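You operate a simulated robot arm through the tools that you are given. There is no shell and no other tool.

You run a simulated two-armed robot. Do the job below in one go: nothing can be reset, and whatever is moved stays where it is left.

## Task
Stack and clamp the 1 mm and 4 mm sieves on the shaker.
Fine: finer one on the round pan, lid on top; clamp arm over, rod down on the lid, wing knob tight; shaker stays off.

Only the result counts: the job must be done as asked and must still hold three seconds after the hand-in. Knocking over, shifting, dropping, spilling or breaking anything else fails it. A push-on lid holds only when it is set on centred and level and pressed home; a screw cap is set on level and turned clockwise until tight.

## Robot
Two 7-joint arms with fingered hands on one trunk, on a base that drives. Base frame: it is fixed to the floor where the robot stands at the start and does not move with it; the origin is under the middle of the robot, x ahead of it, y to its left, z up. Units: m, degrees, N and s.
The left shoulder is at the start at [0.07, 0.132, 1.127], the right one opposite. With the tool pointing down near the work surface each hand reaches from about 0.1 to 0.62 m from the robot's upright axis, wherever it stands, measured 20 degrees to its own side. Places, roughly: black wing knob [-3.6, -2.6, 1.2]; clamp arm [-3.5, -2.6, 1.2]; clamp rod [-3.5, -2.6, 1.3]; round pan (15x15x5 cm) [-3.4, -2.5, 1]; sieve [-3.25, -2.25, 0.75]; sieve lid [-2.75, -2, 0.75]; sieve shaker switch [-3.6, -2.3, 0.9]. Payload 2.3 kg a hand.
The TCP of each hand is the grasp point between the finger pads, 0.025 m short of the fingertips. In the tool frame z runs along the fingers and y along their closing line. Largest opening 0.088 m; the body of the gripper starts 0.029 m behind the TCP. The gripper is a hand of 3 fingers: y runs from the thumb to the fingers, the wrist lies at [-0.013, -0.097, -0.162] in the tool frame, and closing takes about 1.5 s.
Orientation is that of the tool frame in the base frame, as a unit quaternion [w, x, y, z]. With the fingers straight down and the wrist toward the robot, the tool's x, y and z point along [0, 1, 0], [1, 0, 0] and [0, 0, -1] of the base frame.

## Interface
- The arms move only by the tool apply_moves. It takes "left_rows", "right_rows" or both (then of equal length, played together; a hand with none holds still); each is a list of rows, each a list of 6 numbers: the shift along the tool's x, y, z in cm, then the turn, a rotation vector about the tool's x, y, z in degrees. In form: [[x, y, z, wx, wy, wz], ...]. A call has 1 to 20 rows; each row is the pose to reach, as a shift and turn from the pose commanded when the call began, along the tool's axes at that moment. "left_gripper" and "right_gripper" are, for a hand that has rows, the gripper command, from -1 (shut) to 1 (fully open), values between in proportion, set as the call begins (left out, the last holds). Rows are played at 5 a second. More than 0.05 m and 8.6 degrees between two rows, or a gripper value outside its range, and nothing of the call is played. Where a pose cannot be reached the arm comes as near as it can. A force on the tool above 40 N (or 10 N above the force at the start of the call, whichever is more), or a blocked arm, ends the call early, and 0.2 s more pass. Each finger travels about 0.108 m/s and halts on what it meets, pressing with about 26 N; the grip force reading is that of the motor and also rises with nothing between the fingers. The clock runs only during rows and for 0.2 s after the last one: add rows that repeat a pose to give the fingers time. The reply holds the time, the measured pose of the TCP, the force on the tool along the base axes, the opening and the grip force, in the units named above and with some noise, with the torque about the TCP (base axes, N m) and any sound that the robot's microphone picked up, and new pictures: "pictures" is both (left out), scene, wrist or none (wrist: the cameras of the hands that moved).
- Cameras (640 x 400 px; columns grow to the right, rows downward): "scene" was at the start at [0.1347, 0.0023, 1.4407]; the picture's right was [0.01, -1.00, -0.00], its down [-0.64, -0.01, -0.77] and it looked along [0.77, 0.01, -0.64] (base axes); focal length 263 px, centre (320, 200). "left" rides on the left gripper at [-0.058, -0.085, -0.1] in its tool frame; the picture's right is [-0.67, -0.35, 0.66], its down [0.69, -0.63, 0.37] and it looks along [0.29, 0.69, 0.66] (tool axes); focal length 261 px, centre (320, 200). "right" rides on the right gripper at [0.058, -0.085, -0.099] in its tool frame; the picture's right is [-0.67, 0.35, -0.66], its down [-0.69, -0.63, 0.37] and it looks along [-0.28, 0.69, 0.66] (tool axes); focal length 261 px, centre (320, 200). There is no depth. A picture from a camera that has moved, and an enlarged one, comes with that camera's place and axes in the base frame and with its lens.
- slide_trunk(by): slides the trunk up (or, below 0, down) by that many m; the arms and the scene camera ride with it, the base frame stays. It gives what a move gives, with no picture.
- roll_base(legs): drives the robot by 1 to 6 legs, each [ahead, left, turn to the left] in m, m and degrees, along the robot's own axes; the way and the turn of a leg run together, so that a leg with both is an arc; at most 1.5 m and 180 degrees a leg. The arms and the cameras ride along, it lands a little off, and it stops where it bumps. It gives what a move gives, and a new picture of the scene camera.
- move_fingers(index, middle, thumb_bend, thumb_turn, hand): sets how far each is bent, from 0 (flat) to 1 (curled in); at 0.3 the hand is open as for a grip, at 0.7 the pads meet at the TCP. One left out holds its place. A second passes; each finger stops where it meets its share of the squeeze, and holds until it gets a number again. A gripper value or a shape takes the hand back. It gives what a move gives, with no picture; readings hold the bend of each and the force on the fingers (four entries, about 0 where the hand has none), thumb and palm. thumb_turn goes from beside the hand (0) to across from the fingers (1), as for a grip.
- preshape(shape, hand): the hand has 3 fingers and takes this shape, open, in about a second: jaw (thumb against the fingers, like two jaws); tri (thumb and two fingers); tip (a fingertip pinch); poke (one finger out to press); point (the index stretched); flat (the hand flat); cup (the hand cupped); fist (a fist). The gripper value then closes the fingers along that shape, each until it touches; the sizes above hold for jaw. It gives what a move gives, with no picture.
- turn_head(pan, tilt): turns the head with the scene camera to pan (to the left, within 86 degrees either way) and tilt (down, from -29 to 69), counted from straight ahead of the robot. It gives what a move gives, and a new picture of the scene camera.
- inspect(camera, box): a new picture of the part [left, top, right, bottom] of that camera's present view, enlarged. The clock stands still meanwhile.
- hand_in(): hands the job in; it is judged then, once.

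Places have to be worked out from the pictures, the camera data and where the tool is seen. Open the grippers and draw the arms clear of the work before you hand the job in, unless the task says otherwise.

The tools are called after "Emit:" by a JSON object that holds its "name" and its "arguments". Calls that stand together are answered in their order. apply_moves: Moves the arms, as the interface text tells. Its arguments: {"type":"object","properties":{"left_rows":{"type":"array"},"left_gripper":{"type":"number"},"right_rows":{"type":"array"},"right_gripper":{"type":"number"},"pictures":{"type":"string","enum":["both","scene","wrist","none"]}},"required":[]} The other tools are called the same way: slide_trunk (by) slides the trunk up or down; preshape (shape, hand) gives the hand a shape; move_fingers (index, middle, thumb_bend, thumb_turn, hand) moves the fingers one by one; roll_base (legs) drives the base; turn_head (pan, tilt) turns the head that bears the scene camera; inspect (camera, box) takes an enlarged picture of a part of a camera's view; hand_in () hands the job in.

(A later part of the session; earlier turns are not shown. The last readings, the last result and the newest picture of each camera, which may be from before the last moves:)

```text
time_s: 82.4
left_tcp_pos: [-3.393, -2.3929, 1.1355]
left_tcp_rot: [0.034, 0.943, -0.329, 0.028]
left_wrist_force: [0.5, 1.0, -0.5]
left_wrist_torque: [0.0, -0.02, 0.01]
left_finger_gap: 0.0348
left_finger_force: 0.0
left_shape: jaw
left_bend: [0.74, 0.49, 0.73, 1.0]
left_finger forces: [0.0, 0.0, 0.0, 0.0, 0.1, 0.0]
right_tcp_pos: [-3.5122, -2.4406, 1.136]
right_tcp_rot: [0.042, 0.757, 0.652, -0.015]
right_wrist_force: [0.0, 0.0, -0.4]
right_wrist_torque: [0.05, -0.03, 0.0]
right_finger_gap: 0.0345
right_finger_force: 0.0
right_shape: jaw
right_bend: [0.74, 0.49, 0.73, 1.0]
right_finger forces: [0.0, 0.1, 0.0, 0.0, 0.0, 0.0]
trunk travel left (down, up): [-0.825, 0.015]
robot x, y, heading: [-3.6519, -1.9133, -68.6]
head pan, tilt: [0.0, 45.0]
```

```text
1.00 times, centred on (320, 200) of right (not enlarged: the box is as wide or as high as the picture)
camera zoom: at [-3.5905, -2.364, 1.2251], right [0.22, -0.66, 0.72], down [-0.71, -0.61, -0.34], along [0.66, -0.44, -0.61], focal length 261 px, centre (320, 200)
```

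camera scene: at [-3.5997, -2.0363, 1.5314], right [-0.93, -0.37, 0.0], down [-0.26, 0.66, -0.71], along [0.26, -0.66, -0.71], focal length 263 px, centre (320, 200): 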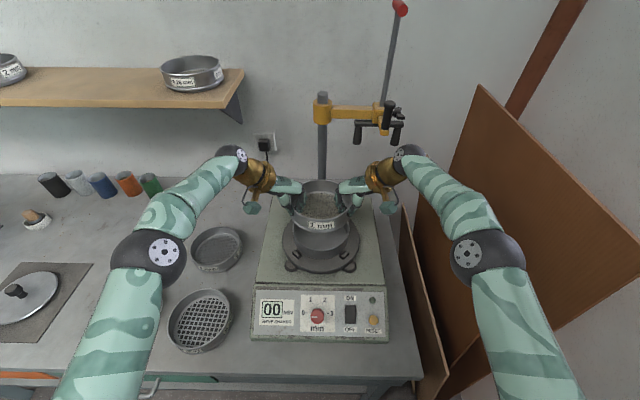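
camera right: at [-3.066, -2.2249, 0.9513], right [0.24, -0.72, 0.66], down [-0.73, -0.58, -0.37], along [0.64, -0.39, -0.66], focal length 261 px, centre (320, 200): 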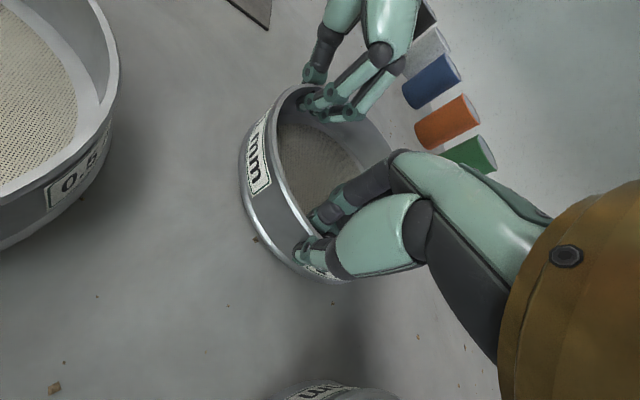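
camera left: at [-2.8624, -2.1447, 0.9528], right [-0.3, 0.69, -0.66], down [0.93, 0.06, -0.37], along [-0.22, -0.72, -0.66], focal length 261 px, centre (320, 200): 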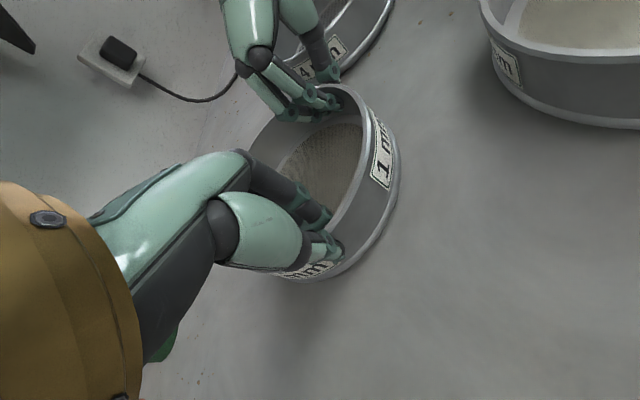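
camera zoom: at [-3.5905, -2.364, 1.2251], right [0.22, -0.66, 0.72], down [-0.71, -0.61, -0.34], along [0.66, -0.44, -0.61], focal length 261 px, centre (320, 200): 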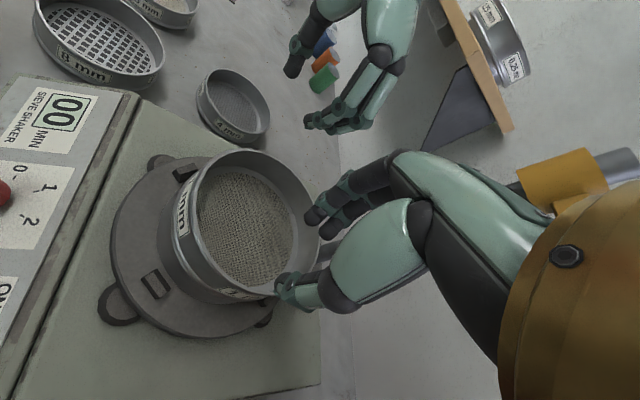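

The 1 mm sieve is well seated. Next the 4 mm sieve at about [-3.12, -2.36]: I undo the 5° hand tilt, open a bit more, and drive left 0.34 m and 0.02 m ahead.

Emit:
{"name": "apply_moves", "arguments": {"right_rows": [[0, 0, 0, 1.25, 2.16, 0], [0, 0, 0, 2.5, 4.33, 0], [0, 0, 0, 2.5, 4.33, 0]], "left_rows": [[0, 0, 0, 1.25, -2.16, 0], [0, 0, 0, 2.5, -4.33, 0], [0, 0, 0, 2.5, -4.33, 0]], "right_gripper": 0.1, "left_gripper": 0.1, "pictures": "none"}}

Emit:
{"name": "roll_base", "arguments": {"legs": [[0, 0.341, 0], [0.02, 0, 0]]}}

Emit:
{"name": "turn_head", "arguments": {"pan": 0, "tilt": 52}}

Emit:
{"name": "inspect", "arguments": {"camera": "scene", "box": [230, 120, 450, 260]}}

```text
time_s: 83.2
left_tcp_pos: [-3.3916, -2.3935, 1.1364]
left_tcp_rot: [0.001, 0.944, -0.329, -0.001]
left_wrist_force: [-0.4, -0.3, -0.7]
left_wrist_torque: [-0.01, 0.0, 0.04]
left_finger_gap: 0.0479
left_finger_force: 0.0
left_shape: jaw
left_bend: [0.74, 0.43, 0.67, 1.0]
left_finger forces: [0.1, 0.0, 0.1, 0.0, 0.0, 0.0]
right_tcp_pos: [-3.5132, -2.4402, 1.1358]
right_tcp_rot: [-0.001, 0.757, 0.653, 0.001]
right_wrist_force: [-0.1, 0.5, 0.9]
right_wrist_torque: [0.0, 0.0, 0.02]
right_finger_gap: 0.0479
right_finger_force: 0.1
right_shape: jaw
right_bend: [0.74, 0.43, 0.67, 1.0]
right_finger forces: [0.0, 0.0, 0.0, 0.1, 0.0, 0.0]
trunk travel left (down, up): [-0.825, 0.015]
robot x, y, heading: [-3.6497, -1.9154, -68.6]
head pan, tilt: [0.0, 45.0]
```

```text
time_s: 85.8
left_tcp_pos: [-3.0652, -2.2817, 1.1374]
left_tcp_rot: [0.003, 0.945, -0.328, 0.002]
left_wrist_force: [-0.4, 0.2, 0.7]
left_wrist_torque: [0.0, -0.01, 0.0]
left_finger_gap: 0.048
left_finger_force: 0.1
left_shape: jaw
left_bend: [0.74, 0.43, 0.67, 1.0]
left_finger forces: [0.0, 0.1, 0.0, 0.0, 0.0, 0.0]
right_tcp_pos: [-3.1849, -2.3282, 1.1375]
right_tcp_rot: [0.001, 0.756, 0.654, -0.001]
right_wrist_force: [0.3, 0.2, -0.2]
right_wrist_torque: [-0.06, -0.03, -0.02]
right_finger_gap: 0.0478
right_finger_force: 0.0
right_shape: jaw
right_bend: [0.74, 0.43, 0.67, 1.0]
right_finger forces: [0.1, 0.0, 0.0, 0.0, 0.0, 0.0]
trunk travel left (down, up): [-0.825, 0.015]
robot x, y, heading: [-3.3271, -1.8047, -68.3]
head pan, tilt: [0.0, 45.0]
camera scene: at [-3.2783, -1.9234, 1.574], right [-0.93, -0.37, 0.0], down [-0.26, 0.65, -0.71], along [0.26, -0.66, -0.7], focal length 263 px, centre (320, 200)
```

scene: 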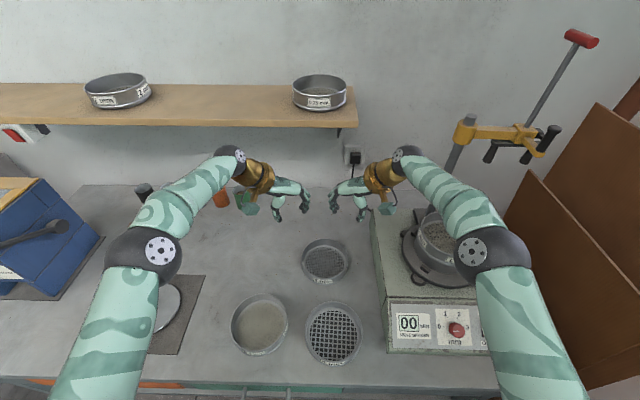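

```text
time_s: 86.5
left_tcp_pos: [-3.0651, -2.2835, 1.1362]
left_tcp_rot: [0.001, 0.945, -0.328, -0.001]
left_wrist_force: [0.1, -0.2, -0.6]
left_wrist_torque: [0.02, -0.01, 0.01]
left_finger_gap: 0.0478
left_finger_force: 0.1
left_shape: jaw
left_bend: [0.74, 0.43, 0.67, 1.0]
left_finger forces: [0.0, 0.0, 0.0, 0.0, 0.0, 0.1]
right_tcp_pos: [-3.1841, -2.3318, 1.1355]
right_tcp_rot: [0.0, 0.756, 0.655, 0.0]
right_wrist_force: [-0.6, -0.3, -0.3]
right_wrist_torque: [-0.02, 0.0, 0.0]
right_finger_gap: 0.0481
right_finger_force: 0.1
right_shape: jaw
right_bend: [0.74, 0.43, 0.67, 1.0]
right_finger forces: [0.0, 0.0, 0.2, 0.0, 0.1, 0.1]
trunk travel left (down, up): [-0.825, 0.015]
robot x, y, heading: [-3.3287, -1.8055, -68.5]
head pan, tilt: [0.0, 52.0]
camera scene: at [-3.2798, -1.9216, 1.5641], right [-0.93, -0.37, 0.0], down [-0.29, 0.73, -0.62], along [0.23, -0.57, -0.79], focal length 263 px, centre (320, 200)
```

scene: 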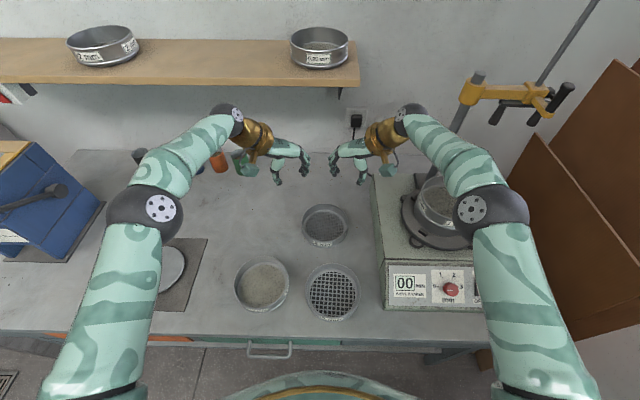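

```text
2.86 times, centred on (340, 190) of scene
camera zoom: at [-3.2798, -1.9216, 1.5641], right [-0.93, -0.37, 0.0], down [-0.29, 0.73, -0.62], along [0.23, -0.57, -0.79], focal length 751 px, centre (263, 229)
```

zoom: 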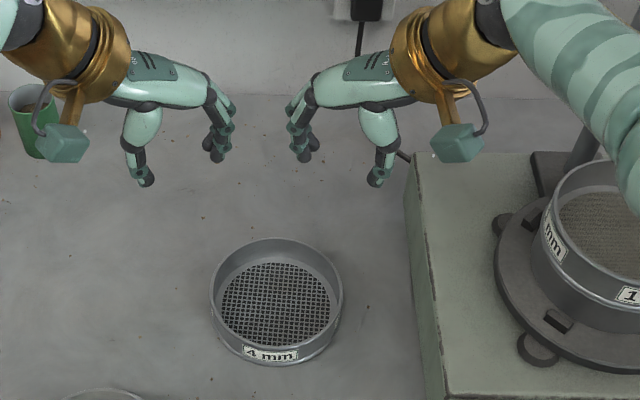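

The 4 mm sieve is about 1.5 cm ahead and 1.7 cm right of my hands' centre. I nudge the base accordingly, then measure again.

Emit:
{"name": "roll_base", "arguments": {"legs": [[0.015, -0.017, 0]]}}

Emit:
{"name": "slide_trunk", "arguments": {"by": -0.14}}

Emit:
{"name": "inspect", "arguments": {"camera": "scene", "box": [230, 120, 450, 260]}}

```text
time_s: 87.3
left_tcp_pos: [-3.0722, -2.3014, 1.1376]
left_tcp_rot: [0.003, 0.945, -0.328, 0.0]
left_wrist_force: [-0.2, 0.2, 0.1]
left_wrist_torque: [-0.03, 0.02, -0.01]
left_finger_gap: 0.048
left_finger_force: 0.1
left_shape: jaw
left_bend: [0.74, 0.43, 0.67, 1.0]
left_finger forces: [0.0, 0.0, 0.1, 0.1, 0.1, 0.0]
right_tcp_pos: [-3.1921, -2.3483, 1.137]
right_tcp_rot: [0.0, 0.756, 0.655, -0.002]
right_wrist_force: [0.3, 0.4, 0.3]
right_wrist_torque: [0.0, 0.01, -0.02]
right_finger_gap: 0.0478
right_finger_force: 0.0
right_shape: jaw
right_bend: [0.74, 0.43, 0.67, 1.0]
right_finger forces: [0.0, 0.1, 0.0, 0.1, 0.0, 0.0]
trunk travel left (down, up): [-0.825, 0.015]
robot x, y, heading: [-3.3343, -1.8303, -68.4]
head pan, tilt: [0.0, 52.0]
camera scene: at [-3.2865, -1.9376, 1.5643], right [-0.93, -0.37, 0.0], down [-0.29, 0.73, -0.62], along [0.23, -0.57, -0.79], focal length 263 px, centre (320, 200)
```

scene: 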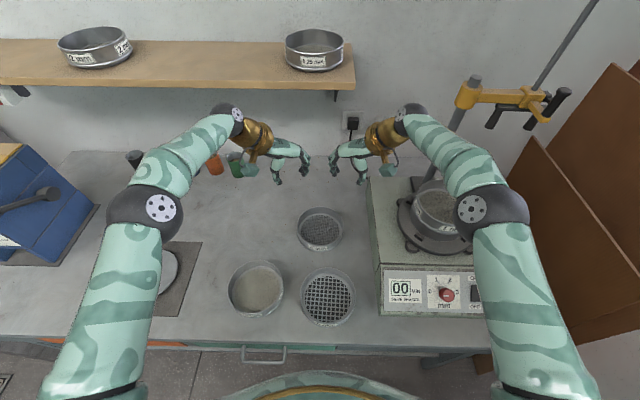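

```text
time_s: 89.0
left_tcp_pos: [-3.0742, -2.3041, 0.9948]
left_tcp_rot: [0.001, 0.945, -0.328, 0.0]
left_wrist_force: [-0.3, -0.6, 0.4]
left_wrist_torque: [-0.01, -0.04, -0.01]
left_finger_gap: 0.0478
left_finger_force: 0.1
left_shape: jaw
left_bend: [0.74, 0.43, 0.67, 1.0]
left_finger forces: [0.0, 0.0, 0.1, 0.1, 0.0, 0.1]
right_tcp_pos: [-3.194, -2.3529, 0.9963]
right_tcp_rot: [0.0, 0.755, 0.655, 0.0]
right_wrist_force: [0.6, 0.9, -0.3]
right_wrist_torque: [0.0, 0.02, -0.01]
right_finger_gap: 0.0478
right_finger_force: 0.0
right_shape: jaw
right_bend: [0.74, 0.43, 0.67, 1.0]
right_finger forces: [0.1, 0.0, 0.0, 0.0, 0.0, 0.0]
trunk travel left (down, up): [-0.685, 0.155]
robot x, y, heading: [-3.3348, -1.8295, -68.3]
head pan, tilt: [0.0, 52.0]
```

```text
2.86 times, centred on (340, 190) of scene
camera zoom: at [-3.2894, -1.9432, 1.4239], right [-0.93, -0.37, 0.0], down [-0.29, 0.73, -0.62], along [0.23, -0.57, -0.79], focal length 751 px, centre (263, 229)
```

zoom: 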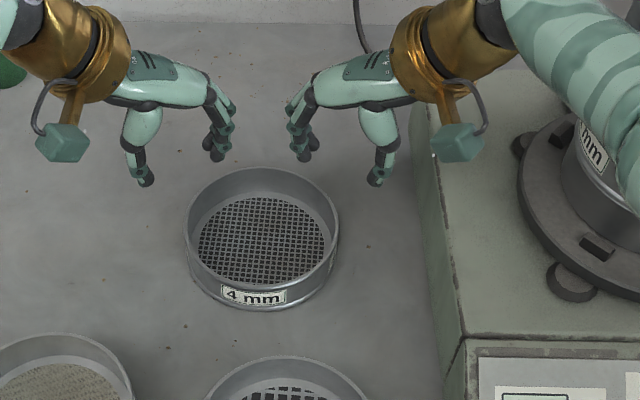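

The hands are now centred over the 4 mm sieve within about 1–2 mm. I lower by trunk 9 cm and check clearances.

Emit:
{"name": "slide_trunk", "arguments": {"by": -0.09}}

Emit:
{"name": "inspect", "arguments": {"camera": "scene", "box": [230, 100, 450, 240]}}

Emit:
{"name": "inspect", "arguments": {"camera": "right", "box": [120, 80, 520, 400]}}

Emit:
{"name": "inspect", "arguments": {"camera": "left", "box": [120, 80, 520, 400]}}

```text
time_s: 90.2
left_tcp_pos: [-3.074, -2.304, 0.9052]
left_tcp_rot: [0.001, 0.945, -0.328, -0.001]
left_wrist_force: [0.7, 0.1, 0.3]
left_wrist_torque: [-0.01, 0.0, 0.02]
left_finger_gap: 0.0479
left_finger_force: 0.0
left_shape: jaw
left_bend: [0.74, 0.43, 0.67, 1.0]
left_finger forces: [0.0, 0.1, 0.0, 0.1, 0.0, 0.1]
right_tcp_pos: [-3.1937, -2.3532, 0.9049]
right_tcp_rot: [0.0, 0.756, 0.654, 0.0]
right_wrist_force: [-0.6, -0.3, -0.3]
right_wrist_torque: [0.04, -0.01, -0.02]
right_finger_gap: 0.0481
right_finger_force: 0.0
right_shape: jaw
right_bend: [0.74, 0.43, 0.67, 1.0]
right_finger forces: [0.0, 0.0, 0.1, 0.0, 0.1, 0.1]
trunk travel left (down, up): [-0.595, 0.245]
robot x, y, heading: [-3.3371, -1.827, -68.1]
head pan, tilt: [0.0, 52.0]
```

```text
2.86 times, centred on (340, 170) of scene
camera zoom: at [-3.2895, -1.9431, 1.3339], right [-0.93, -0.37, 0.0], down [-0.29, 0.73, -0.62], along [0.23, -0.57, -0.79], focal length 751 px, centre (263, 286)
```

zoom: 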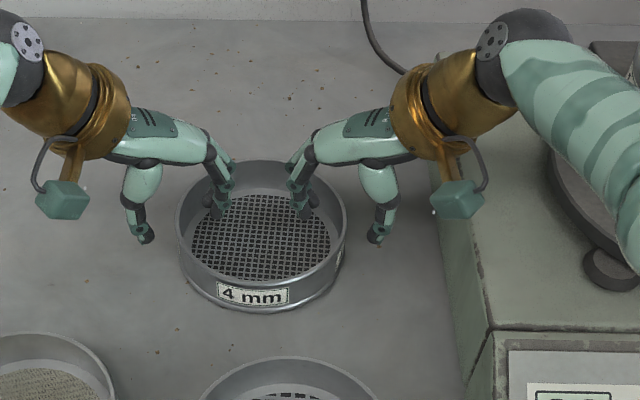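

```text
1.25 times, centred on (320, 240) of right
camera zoom: at [-3.2692, -2.2832, 1.0036], right [0.25, -0.71, 0.66], down [-0.72, -0.59, -0.37], along [0.65, -0.38, -0.66], focal length 326 px, centre (320, 150)
```

zoom: 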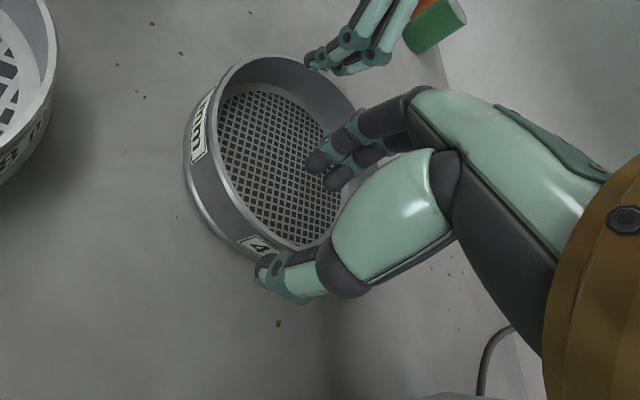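

```text
1.25 times, centred on (320, 240) of left
camera zoom: at [-3.0669, -2.2013, 1.0049], right [-0.31, 0.69, -0.66], down [0.93, 0.07, -0.37], along [-0.21, -0.72, -0.66], focal length 326 px, centre (320, 150)
```

zoom: 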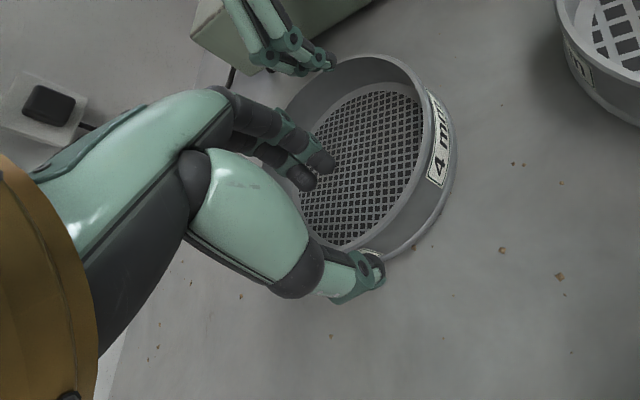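

Same picture as with the 1 mm sieve. I lower the last 5.2 cm and close both grippers.

Emit:
{"name": "slide_trunk", "arguments": {"by": -0.052}}

Emit:
{"name": "apply_moves", "arguments": {"right_rows": [[0, 0, 0, 0, 0, 0], [0, 0, 0, 0, 0, 0], [0, 0, 0, 0, 0, 0], [0, 0, 0, 0, 0, 0], [0, 0, 0, 0, 0, 0], [0, 0, 0, 0, 0, 0]], "left_rows": [[0, 0, 0, 0, 0, 0], [0, 0, 0, 0, 0, 0], [0, 0, 0, 0, 0, 0], [0, 0, 0, 0, 0, 0], [0, 0, 0, 0, 0, 0], [0, 0, 0, 0, 0, 0]], "right_gripper": -1, "left_gripper": -1}}

```text
time_s: 91.2
left_tcp_pos: [-3.0736, -2.305, 0.8552]
left_tcp_rot: [0.002, 0.944, -0.329, 0.0]
left_wrist_force: [0.1, 0.3, 0.4]
left_wrist_torque: [0.02, 0.02, -0.04]
left_finger_gap: 0.0478
left_finger_force: 0.2
left_shape: jaw
left_bend: [0.74, 0.43, 0.67, 1.0]
left_finger forces: [0.0, 0.0, 0.0, 0.0, 0.1, 0.1]
right_tcp_pos: [-3.1939, -2.3522, 0.854]
right_tcp_rot: [0.0, 0.756, 0.655, 0.001]
right_wrist_force: [-0.4, -0.3, 0.2]
right_wrist_torque: [-0.02, -0.02, -0.01]
right_finger_gap: 0.0479
right_finger_force: 0.0
right_shape: jaw
right_bend: [0.74, 0.43, 0.67, 1.0]
right_finger forces: [0.0, 0.0, 0.1, 0.0, 0.0, 0.0]
trunk travel left (down, up): [-0.543, 0.297]
robot x, y, heading: [-3.3346, -1.8278, -68.2]
head pan, tilt: [0.0, 52.0]
```

```text
time_s: 92.6
left_tcp_pos: [-3.0744, -2.3055, 0.853]
left_tcp_rot: [0.0, 0.945, -0.328, 0.0]
left_wrist_force: [-0.8, -0.1, -0.1]
left_wrist_torque: [-0.02, 0.01, -0.02]
left_finger_gap: 0.0001
left_finger_force: 26.2
left_shape: jaw
left_bend: [0.72, 0.65, 0.62, 1.0]
left_finger forces: [15.2, 8.4, 0.0, 0.0, 22.3, 0.0]
right_tcp_pos: [-3.1934, -2.3526, 0.8532]
right_tcp_rot: [0.001, 0.756, 0.655, 0.0]
right_wrist_force: [1.3, 1.6, -0.5]
right_wrist_torque: [0.0, -0.05, -0.04]
right_finger_gap: 0.0
right_finger_force: 26.4
right_shape: jaw
right_bend: [0.72, 0.64, 0.55, 1.0]
right_finger forces: [15.1, 8.2, 0.0, 0.0, 22.6, 0.1]
trunk travel left (down, up): [-0.543, 0.297]
robot x, y, heading: [-3.334, -1.8273, -68.2]
head pan, tilt: [0.0, 52.0]
camera scene: at [-3.2892, -1.9435, 1.2819], right [-0.93, -0.37, 0.0], down [-0.29, 0.73, -0.62], along [0.23, -0.57, -0.79], focal length 263 px, centre (320, 200)
camera right: at [-3.2691, -2.2836, 0.9515], right [0.25, -0.71, 0.66], down [-0.72, -0.59, -0.37], along [0.65, -0.38, -0.66], focal length 261 px, centre (320, 200)
camera left: at [-3.0667, -2.2016, 0.9527], right [-0.31, 0.69, -0.66], down [0.93, 0.07, -0.37], along [-0.21, -0.72, -0.66], focal length 261 px, centre (320, 200)
```

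scene: 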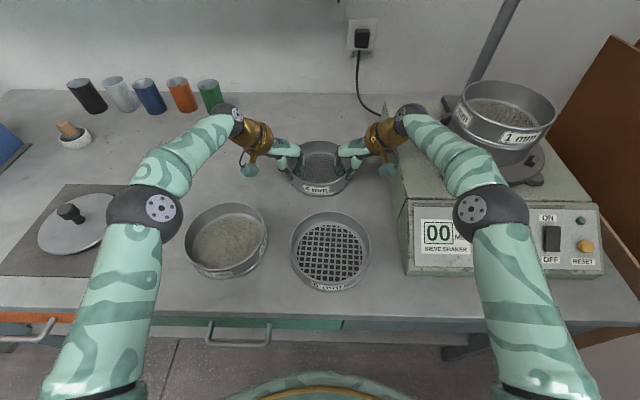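
right: 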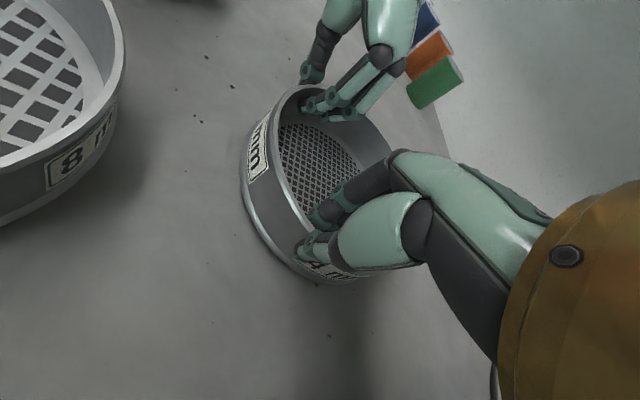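
left: 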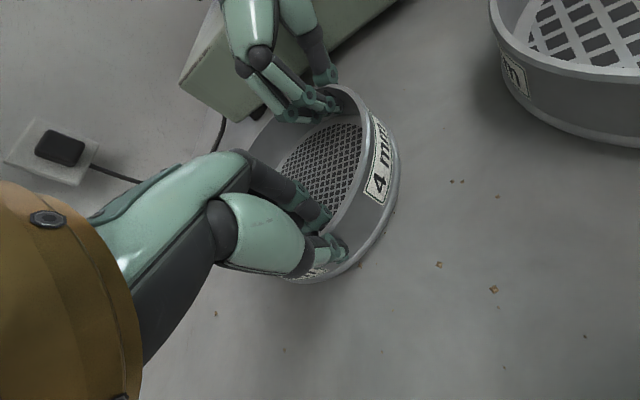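

Both hands grip the 4 mm sieve. I lift 0.28 m with the trunk and check the load and level.

Emit:
{"name": "slide_trunk", "arguments": {"by": 0.28}}

Emit:
{"name": "apply_moves", "arguments": {"right_rows": [[0, 0, 0, -1.25, -2.16, 0], [0, 0, 0, -2.5, -4.33, 0], [0, 0, 0, -2.5, -4.33, 0]], "left_rows": [[0, 0, 0, -1.25, 2.16, 0], [0, 0, 0, -2.5, 4.33, 0], [0, 0, 0, -2.5, 4.33, 0]], "pictures": "scene"}}

```text
time_s: 95.4
left_tcp_pos: [-3.0732, -2.3056, 1.1327]
left_tcp_rot: [0.001, 0.945, -0.328, -0.002]
left_wrist_force: [1.2, 0.4, -1.9]
left_wrist_torque: [0.05, 0.06, 0.02]
left_finger_gap: 0.0
left_finger_force: 25.9
left_shape: jaw
left_bend: [0.72, 0.65, 0.62, 1.0]
left_finger forces: [15.8, 7.8, 0.0, 0.1, 22.7, 0.0]
right_tcp_pos: [-3.1927, -2.3532, 1.1332]
right_tcp_rot: [-0.001, 0.756, 0.655, 0.0]
right_wrist_force: [0.3, 0.1, -1.4]
right_wrist_torque: [0.08, 0.03, 0.02]
right_finger_gap: 0.0
right_finger_force: 25.7
right_shape: jaw
right_bend: [0.72, 0.64, 0.55, 1.0]
right_finger forces: [15.5, 7.4, 0.0, 0.0, 22.9, 0.0]
trunk travel left (down, up): [-0.823, 0.017]
robot x, y, heading: [-3.3383, -1.8274, -68.4]
head pan, tilt: [0.0, 52.0]
```

```text
time_s: 96.2
left_tcp_pos: [-3.0741, -2.3069, 1.1323]
left_tcp_rot: [0.034, 0.944, -0.328, 0.028]
left_wrist_force: [0.0, 0.5, -1.6]
left_wrist_torque: [0.06, 0.02, 0.05]
left_finger_gap: 0.0
left_finger_force: 25.9
left_shape: jaw
left_bend: [0.72, 0.65, 0.62, 1.0]
left_finger forces: [15.6, 8.0, 0.1, 0.1, 22.8, 0.0]
right_tcp_pos: [-3.1925, -2.3535, 1.1331]
right_tcp_rot: [0.041, 0.754, 0.655, -0.014]
right_wrist_force: [-1.2, 0.7, -2.0]
right_wrist_torque: [0.06, 0.02, 0.02]
right_finger_gap: 0.0
right_finger_force: 26.5
right_shape: jaw
right_bend: [0.72, 0.64, 0.55, 1.0]
right_finger forces: [15.7, 7.3, 0.1, 0.0, 23.2, 0.1]
trunk travel left (down, up): [-0.823, 0.017]
robot x, y, heading: [-3.336, -1.8292, -68.2]
head pan, tilt: [0.0, 52.0]
camera scene: at [-3.2888, -1.9448, 1.5618], right [-0.93, -0.37, 0.0], down [-0.29, 0.73, -0.61], along [0.23, -0.57, -0.79], focal length 263 px, centre (320, 200)
```

scene: 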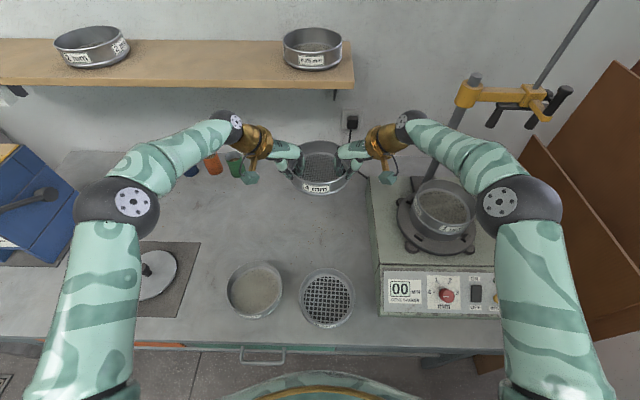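

The 4 mm sieve is held level. I back off 3.6 cm and sidestep right 0.329 m to bring it over the stack.

Emit:
{"name": "roll_base", "arguments": {"legs": [[-0.036, 0, 0], [0, -0.329, 0]]}}

Emit:
{"name": "turn_head", "arguments": {"pan": 0, "tilt": 45}}

Emit:
{"name": "inspect", "arguments": {"camera": "scene", "box": [270, 160, 370, 280]}}

```text
time_s: 98.8
left_tcp_pos: [-3.388, -2.3926, 1.1335]
left_tcp_rot: [0.035, 0.944, -0.327, 0.026]
left_wrist_force: [0.5, 0.4, -1.8]
left_wrist_torque: [0.05, 0.04, 0.05]
left_finger_gap: 0.0
left_finger_force: 26.2
left_shape: jaw
left_bend: [0.72, 0.65, 0.62, 1.0]
left_finger forces: [15.7, 8.0, 0.0, 0.0, 22.7, 0.0]
right_tcp_pos: [-3.5074, -2.4396, 1.1335]
right_tcp_rot: [0.041, 0.755, 0.654, -0.015]
right_wrist_force: [0.6, 0.9, -1.5]
right_wrist_torque: [0.09, 0.03, 0.0]
right_finger_gap: 0.0
right_finger_force: 25.6
right_shape: jaw
right_bend: [0.72, 0.64, 0.55, 1.0]
right_finger forces: [15.8, 7.5, 0.0, 0.0, 23.2, 0.0]
trunk travel left (down, up): [-0.823, 0.017]
robot x, y, heading: [-3.6554, -1.913, -68.3]
head pan, tilt: [0.0, 52.0]
camera scene: at [-3.6025, -2.0302, 1.5618], right [-0.93, -0.37, 0.0], down [-0.29, 0.73, -0.61], along [0.23, -0.57, -0.79], focal length 263 px, centre (320, 200)
```

scene: 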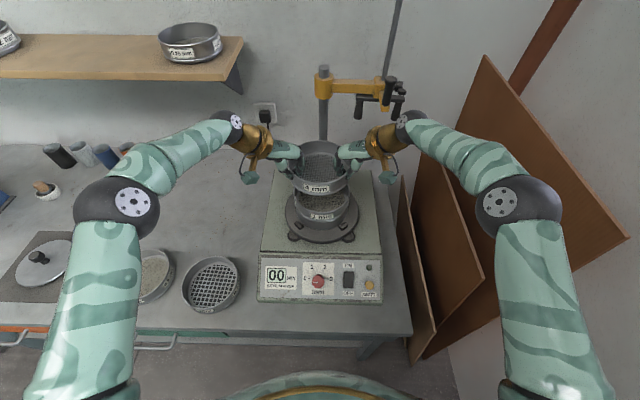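

```text
time_s: 99.5
left_tcp_pos: [-3.3902, -2.3933, 1.1335]
left_tcp_rot: [0.034, 0.944, -0.327, 0.028]
left_wrist_force: [0.7, 0.3, -1.0]
left_wrist_torque: [0.05, -0.01, 0.02]
left_finger_gap: 0.0001
left_finger_force: 26.2
left_shape: jaw
left_bend: [0.72, 0.65, 0.62, 1.0]
left_finger forces: [15.6, 7.9, 0.1, 0.0, 22.9, 0.0]
right_tcp_pos: [-3.5092, -2.4413, 1.1338]
right_tcp_rot: [0.041, 0.755, 0.654, -0.014]
right_wrist_force: [-0.1, -0.2, -2.2]
right_wrist_torque: [0.07, 0.03, -0.01]
right_finger_gap: 0.0
right_finger_force: 25.9
right_shape: jaw
right_bend: [0.72, 0.64, 0.55, 1.0]
right_finger forces: [15.6, 7.3, 0.0, 0.1, 23.2, 0.1]
trunk travel left (down, up): [-0.823, 0.017]
robot x, y, heading: [-3.6502, -1.9171, -68.3]
head pan, tilt: [0.0, 45.0]
camera scene: at [-3.6026, -2.0372, 1.5713], right [-0.93, -0.37, 0.0], down [-0.26, 0.66, -0.71], along [0.26, -0.66, -0.71], focal length 263 px, centre (320, 200)
```

scene: 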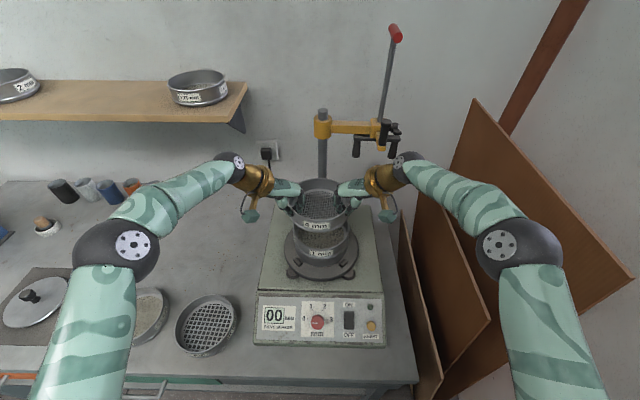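

```text
3.33 times, centred on (320, 220) of scene
camera zoom: at [-3.6026, -2.0372, 1.5713], right [-0.93, -0.37, 0.0], down [-0.26, 0.66, -0.71], along [0.26, -0.66, -0.71], focal length 876 px, centre (320, 133)
```

zoom: 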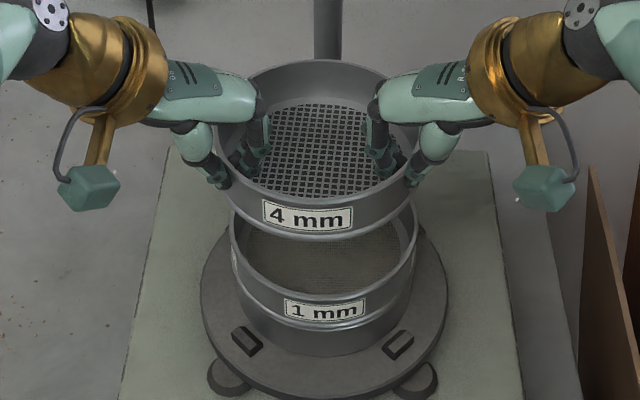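

The 4 mm sieve is about 3.5 mm too far left. I correct that and lower 5 cm to leave a small gap for a closer check.

Emit:
{"name": "apply_moves", "arguments": {"right_rows": [[-0.13, -0.33, 0, 0, 0, 0], [-0.13, -0.33, 0, 0, 0, 0], [-0.13, -0.33, 0, 0, 0, 0]], "left_rows": [[-0.22, 0.28, 0, 0, 0, 0], [-0.22, 0.28, 0, 0, 0, 0], [-0.22, 0.28, 0, 0, 0, 0]], "pictures": "none"}}

Emit:
{"name": "slide_trunk", "arguments": {"by": -0.052}}

Emit:
{"name": "inspect", "arguments": {"camera": "scene", "box": [270, 180, 370, 260]}}

Emit:
{"name": "inspect", "arguments": {"camera": "right", "box": [160, 80, 380, 320]}}

Emit:
{"name": "inspect", "arguments": {"camera": "left", "box": [240, 80, 500, 340]}}

```text
time_s: 100.3
left_tcp_pos: [-3.3927, -2.3939, 1.1329]
left_tcp_rot: [0.033, 0.944, -0.327, 0.028]
left_wrist_force: [-0.9, -1.1, -1.5]
left_wrist_torque: [0.07, 0.06, 0.05]
left_finger_gap: 0.0001
left_finger_force: 26.3
left_shape: jaw
left_bend: [0.72, 0.65, 0.62, 1.0]
left_finger forces: [15.8, 8.5, 0.0, 0.0, 22.6, 0.0]
right_tcp_pos: [-3.5142, -2.441, 1.1329]
right_tcp_rot: [0.041, 0.755, 0.655, -0.014]
right_wrist_force: [0.6, -0.3, -1.3]
right_wrist_torque: [0.06, 0.02, -0.01]
right_finger_gap: 0.0
right_finger_force: 26.1
right_shape: jaw
right_bend: [0.72, 0.64, 0.55, 1.0]
right_finger forces: [16.0, 7.7, 0.0, 0.0, 22.8, 0.1]
trunk travel left (down, up): [-0.823, 0.017]
robot x, y, heading: [-3.6536, -1.9132, -68.1]
head pan, tilt: [0.0, 45.0]
```

```text
time_s: 101.2
left_tcp_pos: [-3.3927, -2.3929, 1.0809]
left_tcp_rot: [0.034, 0.944, -0.326, 0.028]
left_wrist_force: [-0.6, 0.1, -1.1]
left_wrist_torque: [0.02, 0.07, -0.01]
left_finger_gap: 0.0001
left_finger_force: 26.2
left_shape: jaw
left_bend: [0.72, 0.65, 0.62, 1.0]
left_finger forces: [15.8, 8.3, 0.0, 0.0, 22.6, 0.1]
right_tcp_pos: [-3.5126, -2.4416, 1.0805]
right_tcp_rot: [0.041, 0.755, 0.654, -0.014]
right_wrist_force: [0.5, -0.5, -1.1]
right_wrist_torque: [0.11, -0.01, -0.01]
right_finger_gap: 0.0002
right_finger_force: 25.8
right_shape: jaw
right_bend: [0.72, 0.64, 0.55, 1.0]
right_finger forces: [16.1, 7.5, 0.1, 0.1, 23.0, 0.0]
trunk travel left (down, up): [-0.771, 0.069]
robot x, y, heading: [-3.6527, -1.9126, -68.4]
head pan, tilt: [0.0, 45.0]
```

```text
5.00 times, centred on (320, 220) of scene
camera zoom: at [-3.6033, -2.037, 1.5193], right [-0.93, -0.37, 0.0], down [-0.26, 0.66, -0.71], along [0.26, -0.66, -0.71], focal length 1314 px, centre (320, 100)
```

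zoom: 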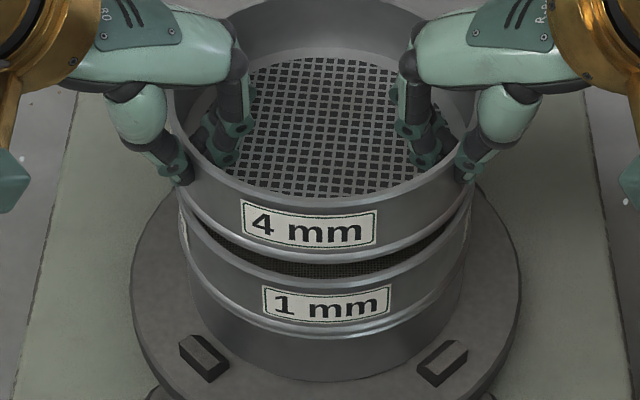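

```text
1.67 times, centred on (270, 200) of right
camera zoom: at [-3.5917, -2.3641, 1.1709], right [0.23, -0.66, 0.72], down [-0.71, -0.62, -0.34], along [0.67, -0.43, -0.61], focal length 434 px, centre (403, 200)
```

zoom: 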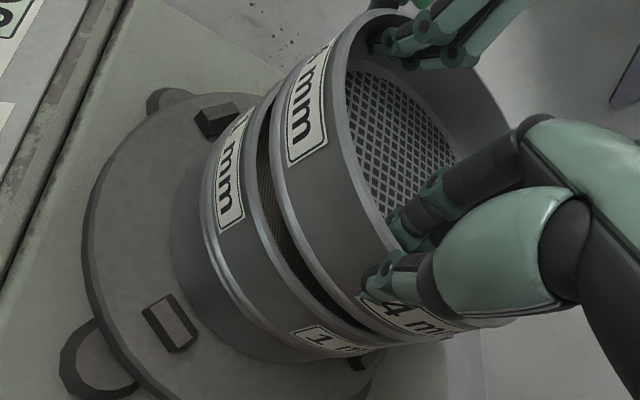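

```text
1.54 times, centred on (370, 210) of left
camera zoom: at [-3.3892, -2.2823, 1.1724], right [-0.29, 0.63, -0.72], down [0.94, 0.04, -0.34], along [-0.19, -0.77, -0.61], focal length 401 px, centre (243, 185)
```

zoom: 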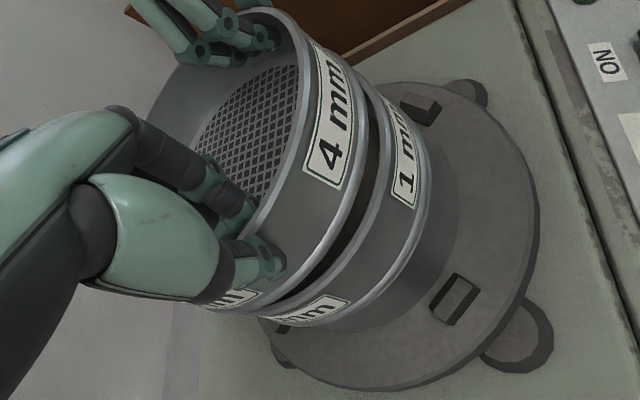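

Well aligned (within about 1 mm). I lower 1.1 cm, then in small steps to contact.

Emit:
{"name": "slide_trunk", "arguments": {"by": -0.01}}

Emit:
{"name": "inspect", "arguments": {"camera": "scene", "box": [288, 205, 352, 255]}}

Emit:
{"name": "inspect", "arguments": {"camera": "right", "box": [190, 120, 310, 290]}}

Emit:
{"name": "inspect", "arguments": {"camera": "left", "box": [330, 120, 460, 290]}}

```text
time_s: 101.8
left_tcp_pos: [-3.3935, -2.3943, 1.0718]
left_tcp_rot: [0.034, 0.944, -0.327, 0.029]
left_wrist_force: [0.1, -1.1, -2.4]
left_wrist_torque: [0.05, 0.03, 0.01]
left_finger_gap: 0.0
left_finger_force: 26.2
left_shape: jaw
left_bend: [0.72, 0.65, 0.62, 1.0]
left_finger forces: [15.9, 8.4, 0.1, 0.0, 22.7, 0.0]
right_tcp_pos: [-3.5128, -2.4408, 1.071]
right_tcp_rot: [0.04, 0.755, 0.654, -0.014]
right_wrist_force: [0.4, 0.5, -1.1]
right_wrist_torque: [0.07, -0.04, 0.0]
right_finger_gap: 0.0001
right_finger_force: 25.5
right_shape: jaw
right_bend: [0.72, 0.64, 0.55, 1.0]
right_finger forces: [16.0, 7.5, 0.0, 0.0, 23.0, 0.0]
trunk travel left (down, up): [-0.761, 0.079]
robot x, y, heading: [-3.6535, -1.9148, -68.1]
head pan, tilt: [0.0, 45.0]
```

```text
8.00 times, centred on (320, 230) of scene
camera zoom: at [-3.6031, -2.0376, 1.5093], right [-0.93, -0.37, 0.0], down [-0.26, 0.66, -0.71], along [0.26, -0.66, -0.71], focal length 2103 px, centre (320, -40)
```

zoom: 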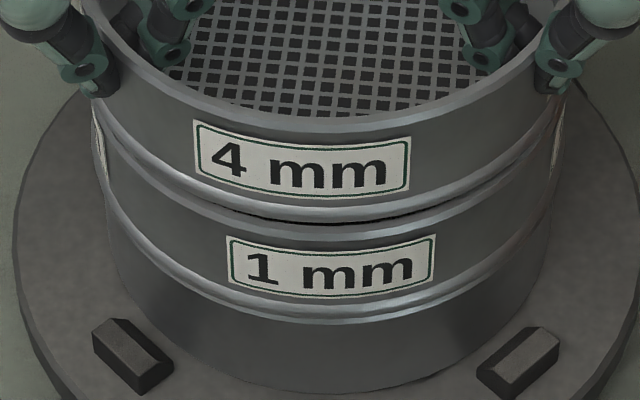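

```text
2.35 times, centred on (250, 205) of right
camera zoom: at [-3.5915, -2.3645, 1.1607], right [0.23, -0.66, 0.72], down [-0.71, -0.62, -0.34], along [0.67, -0.43, -0.61], focal length 613 px, centre (485, 188)
```

zoom: 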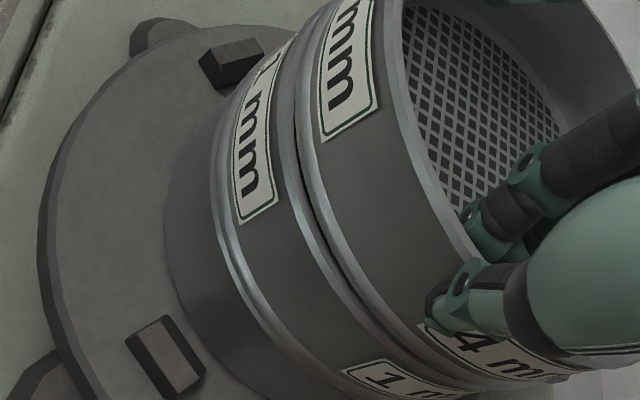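

```text
2.35 times, centred on (395, 205) of left
camera zoom: at [-3.3891, -2.2827, 1.1622], right [-0.29, 0.63, -0.72], down [0.94, 0.04, -0.34], along [-0.19, -0.77, -0.61], focal length 613 px, centre (144, 188)
```

zoom: 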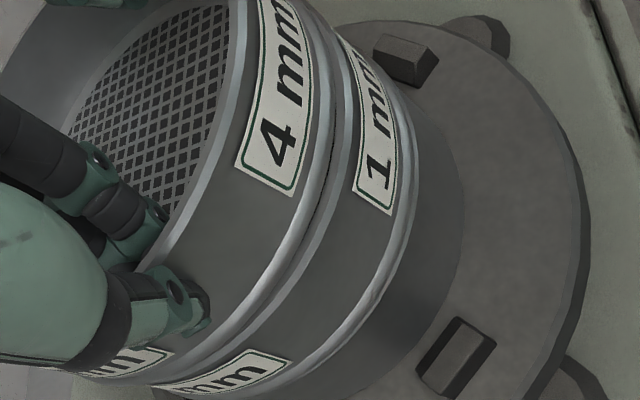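

Gap of a few mm remains and edges look concentric. I lower 4 mm.

Emit:
{"name": "slide_trunk", "arguments": {"by": -0.004}}

Emit:
{"name": "inspect", "arguments": {"camera": "scene", "box": [288, 205, 352, 255]}}

```text
time_s: 102.4
left_tcp_pos: [-3.3928, -2.3931, 1.0669]
left_tcp_rot: [0.035, 0.944, -0.327, 0.028]
left_wrist_force: [-0.6, 0.4, -1.0]
left_wrist_torque: [-0.01, 0.05, 0.04]
left_finger_gap: 0.0
left_finger_force: 25.8
left_shape: jaw
left_bend: [0.72, 0.65, 0.62, 1.0]
left_finger forces: [15.7, 8.3, 0.0, 0.0, 22.7, 0.0]
right_tcp_pos: [-3.5118, -2.4398, 1.0675]
right_tcp_rot: [0.041, 0.755, 0.655, -0.014]
right_wrist_force: [0.5, 0.5, -0.4]
right_wrist_torque: [0.04, -0.02, 0.0]
right_finger_gap: 0.0
right_finger_force: 25.9
right_shape: jaw
right_bend: [0.72, 0.64, 0.55, 1.0]
right_finger forces: [15.9, 7.7, 0.0, 0.0, 23.3, 0.0]
trunk travel left (down, up): [-0.757, 0.083]
robot x, y, heading: [-3.6525, -1.9153, -68.1]
head pan, tilt: [0.0, 45.0]
```

```text
8.00 times, centred on (320, 230) of scene
camera zoom: at [-3.6035, -2.0366, 1.5054], right [-0.93, -0.37, 0.0], down [-0.26, 0.66, -0.71], along [0.26, -0.66, -0.71], focal length 2103 px, centre (320, -40)
```

zoom: 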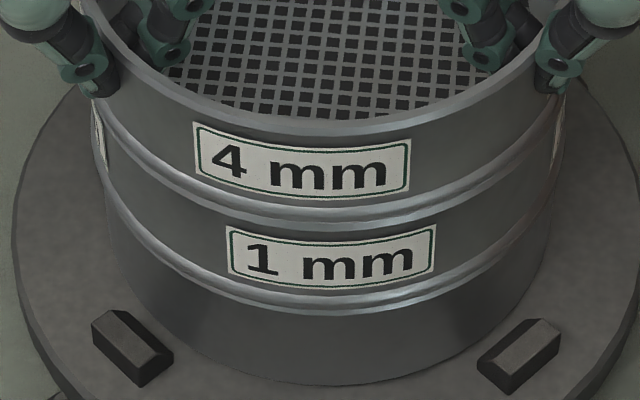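

Contact is beginning. I lower 2 mm more and read the force.

Emit:
{"name": "slide_trunk", "arguments": {"by": -0.002}}

Emit:
{"name": "inspect", "arguments": {"camera": "scene", "box": [270, 165, 370, 255]}}

```text
time_s: 102.9
left_tcp_pos: [-3.3936, -2.3925, 1.0669]
left_tcp_rot: [0.035, 0.944, -0.327, 0.029]
left_wrist_force: [-0.1, -2.7, 5.1]
left_wrist_torque: [-0.09, 0.03, 0.03]
left_finger_gap: 0.0
left_finger_force: 25.6
left_shape: jaw
left_bend: [0.72, 0.65, 0.63, 1.0]
left_finger forces: [17.4, 8.6, 0.1, 0.0, 23.0, 0.0]
right_tcp_pos: [-3.513, -2.4396, 1.0664]
right_tcp_rot: [0.042, 0.755, 0.654, -0.014]
right_wrist_force: [0.6, -2.0, 6.9]
right_wrist_torque: [-0.02, -0.1, -0.03]
right_finger_gap: 0.0003
right_finger_force: 26.3
right_shape: jaw
right_bend: [0.72, 0.64, 0.55, 1.0]
right_finger forces: [16.8, 8.4, 0.1, 0.0, 23.8, 0.1]
trunk travel left (down, up): [-0.755, 0.085]
robot x, y, heading: [-3.6507, -1.9172, -68.1]
head pan, tilt: [0.0, 45.0]
```

```text
4.44 times, centred on (320, 210) of scene
camera zoom: at [-3.604, -2.0351, 1.5038], right [-0.93, -0.37, 0.0], down [-0.26, 0.66, -0.71], along [0.26, -0.66, -0.71], focal length 1168 px, centre (320, 156)
```

zoom: 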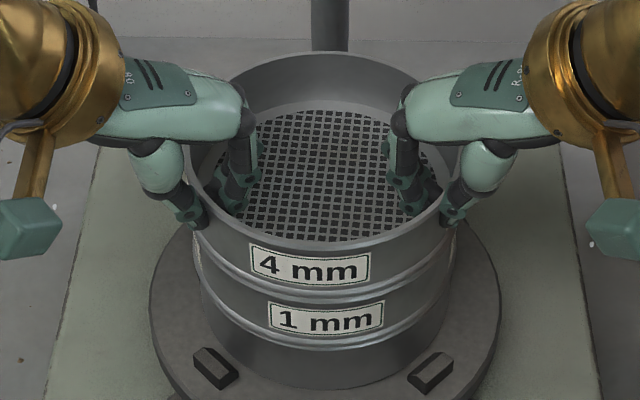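

Contact at TCP z≈1.0666, exactly one sieve height (≈39 mm) above the 1 mm contact, so it is seated. I wiggle slightly and then open both grippers.

Emit:
{"name": "apply_moves", "arguments": {"right_rows": [[0.08, 0.13, 0, 0, 0, 0], [0, 0, 0, 0, 0, 0], [-0.08, -0.13, 0, 0, 0, 0], [0, 0, 0, 0, 0, 0], [-0.13, 0.08, 0, 0, 0, 0], [0, 0, 0, 0, 0, 0], [0.13, -0.08, 0, 0, 0, 0], [0, 0, 0, 0, 0, 0], [0, 0, 0, 0, 0, 0]], "left_rows": [[0.08, -0.13, 0, 0, 0, 0], [0, 0, 0, 0, 0, 0], [-0.08, 0.13, 0, 0, 0, 0], [0, 0, 0, 0, 0, 0], [0.13, 0.08, 0, 0, 0, 0], [0, 0, 0, 0, 0, 0], [-0.13, -0.08, 0, 0, 0, 0], [0, 0, 0, 0, 0, 0], [0, 0, 0, 0, 0, 0]], "pictures": "none"}}

Emit:
{"name": "apply_moves", "arguments": {"right_rows": [[0, 0, 0, 0, 0, 0], [0, 0, 0, 0, 0, 0], [0, 0, 0, 0, 0, 0], [0, 0, 0, 0, 0, 0]], "left_rows": [[0, 0, 0, 0, 0, 0], [0, 0, 0, 0, 0, 0], [0, 0, 0, 0, 0, 0], [0, 0, 0, 0, 0, 0]], "right_gripper": -0.2, "left_gripper": -0.2, "pictures": "none"}}

Emit:
{"name": "inspect", "arguments": {"camera": "scene", "box": [270, 165, 370, 255]}}

```text
time_s: 104.9
left_tcp_pos: [-3.3943, -2.3913, 1.0668]
left_tcp_rot: [0.034, 0.944, -0.326, 0.029]
left_wrist_force: [0.3, -2.4, 7.0]
left_wrist_torque: [-0.05, 0.08, 0.0]
left_finger_gap: 0.0002
left_finger_force: 26.4
left_shape: jaw
left_bend: [0.72, 0.65, 0.63, 1.0]
left_finger forces: [17.9, 9.4, 0.0, 0.1, 24.4, 0.1]
right_tcp_pos: [-3.5135, -2.4372, 1.066]
right_tcp_rot: [0.042, 0.755, 0.654, -0.014]
right_wrist_force: [1.3, -1.6, 9.4]
right_wrist_torque: [-0.01, -0.12, -0.02]
right_finger_gap: 0.0
right_finger_force: 26.4
right_shape: jaw
right_bend: [0.72, 0.64, 0.55, 1.0]
right_finger forces: [17.7, 8.9, 0.0, 0.0, 24.8, 0.0]
trunk travel left (down, up): [-0.755, 0.085]
robot x, y, heading: [-3.6506, -1.914, -68.1]
head pan, tilt: [0.0, 45.0]
```

```text
time_s: 105.9
left_tcp_pos: [-3.3939, -2.3928, 1.0666]
left_tcp_rot: [0.033, 0.944, -0.327, 0.027]
left_wrist_force: [0.8, 0.0, -0.5]
left_wrist_torque: [-0.01, 0.0, -0.02]
left_finger_gap: 0.0347
left_finger_force: 0.0
left_shape: jaw
left_bend: [0.74, 0.49, 0.73, 1.0]
left_finger forces: [0.0, 0.1, 0.0, 0.0, 0.1, 0.0]
right_tcp_pos: [-3.5132, -2.4404, 1.0657]
right_tcp_rot: [0.041, 0.755, 0.654, -0.014]
right_wrist_force: [-1.0, 0.5, -0.8]
right_wrist_torque: [-0.03, 0.02, -0.03]
right_finger_gap: 0.0349
right_finger_force: 0.0
right_shape: jaw
right_bend: [0.74, 0.49, 0.73, 1.0]
right_finger forces: [0.0, 0.0, 0.1, 0.1, 0.0, 0.1]
trunk travel left (down, up): [-0.755, 0.085]
robot x, y, heading: [-3.6523, -1.9115, -68.2]
head pan, tilt: [0.0, 45.0]
```

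```text
4.44 times, centred on (320, 210) of scene
camera zoom: at [-3.6035, -2.0366, 1.5034], right [-0.93, -0.37, 0.0], down [-0.26, 0.66, -0.71], along [0.26, -0.66, -0.71], focal length 1168 px, centre (320, 156)
```

zoom: 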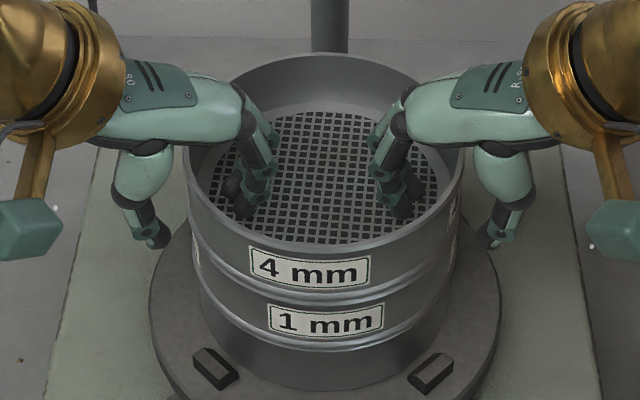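

Both sieves are stacked neatly. I raise the hands clear with the trunk, then bring both hands back to neutral poses.

Emit:
{"name": "slide_trunk", "arguments": {"by": 0.085}}

Emit:
{"name": "apply_moves", "arguments": {"right_rows": [[0, 0, 0, 1.25, 2.16, 0], [0, 0, 0, 2.5, 4.33, 0], [0, 0, 0, 2.5, 4.33, 0]], "left_rows": [[0, 0, 0, 1.25, -2.16, 0], [0, 0, 0, 2.5, -4.33, 0], [0, 0, 0, 2.5, -4.33, 0]], "pictures": "scene"}}

Emit:
{"name": "inspect", "arguments": {"camera": "scene", "box": [250, 160, 390, 290]}}

```text
time_s: 107.1
left_tcp_pos: [-3.3938, -2.3936, 1.1496]
left_tcp_rot: [0.034, 0.944, -0.327, 0.028]
left_wrist_force: [0.4, 0.3, -1.1]
left_wrist_torque: [-0.05, -0.02, 0.03]
left_finger_gap: 0.0344
left_finger_force: 0.0
left_shape: jaw
left_bend: [0.74, 0.49, 0.73, 1.0]
left_finger forces: [0.1, 0.0, 0.0, 0.0, 0.0, 0.1]
right_tcp_pos: [-3.5136, -2.4405, 1.151]
right_tcp_rot: [0.041, 0.755, 0.654, -0.014]
right_wrist_force: [0.3, -0.3, -0.2]
right_wrist_torque: [0.02, 0.01, 0.04]
right_finger_gap: 0.0346
right_finger_force: 0.0
right_shape: jaw
right_bend: [0.74, 0.49, 0.73, 1.0]
right_finger forces: [0.0, 0.1, 0.0, 0.0, 0.0, 0.0]
trunk travel left (down, up): [-0.84, 0.0]
robot x, y, heading: [-3.6515, -1.9165, -68.4]
head pan, tilt: [0.0, 45.0]
```

```text
time_s: 107.9
left_tcp_pos: [-3.394, -2.3922, 1.1502]
left_tcp_rot: [0.0, 0.945, -0.327, 0.0]
left_wrist_force: [0.5, 0.2, 0.7]
left_wrist_torque: [0.03, 0.0, 0.01]
left_finger_gap: 0.0348
left_finger_force: 0.1
left_shape: jaw
left_bend: [0.74, 0.49, 0.73, 1.0]
left_finger forces: [0.0, 0.1, 0.0, 0.0, 0.0, 0.1]
right_tcp_pos: [-3.5141, -2.4404, 1.15]
right_tcp_rot: [-0.001, 0.756, 0.655, 0.001]
right_wrist_force: [0.2, 0.4, -0.7]
right_wrist_torque: [-0.01, 0.03, 0.03]
right_finger_gap: 0.0348
right_finger_force: 0.1
right_shape: jaw
right_bend: [0.74, 0.49, 0.73, 1.0]
right_finger forces: [0.0, 0.1, 0.0, 0.0, 0.0, 0.0]
trunk travel left (down, up): [-0.84, 0.0]
robot x, y, heading: [-3.6508, -1.913, -68.3]
head pan, tilt: [0.0, 45.0]
camera scene: at [-3.6037, -2.0362, 1.5885], right [-0.93, -0.37, 0.0], down [-0.26, 0.66, -0.71], along [0.26, -0.66, -0.71], focal length 263 px, centre (320, 200)
```

scene: 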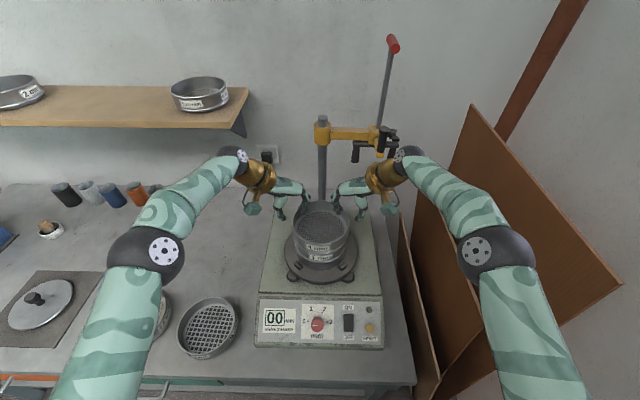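

```text
3.08 times, centred on (320, 225) of scene
camera zoom: at [-3.6037, -2.0362, 1.5885], right [-0.93, -0.37, 0.0], down [-0.26, 0.66, -0.71], along [0.26, -0.66, -0.71], focal length 809 px, centre (320, 123)
```

zoom: 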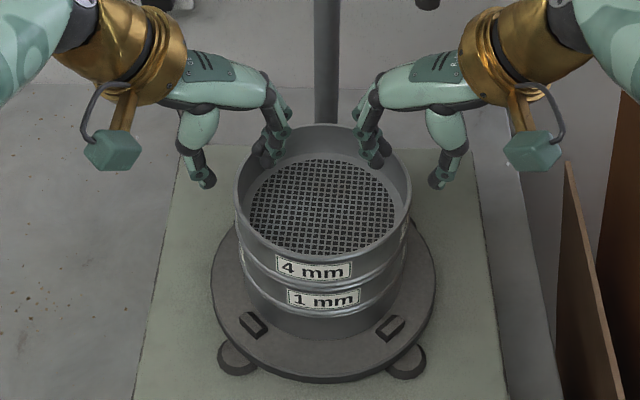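

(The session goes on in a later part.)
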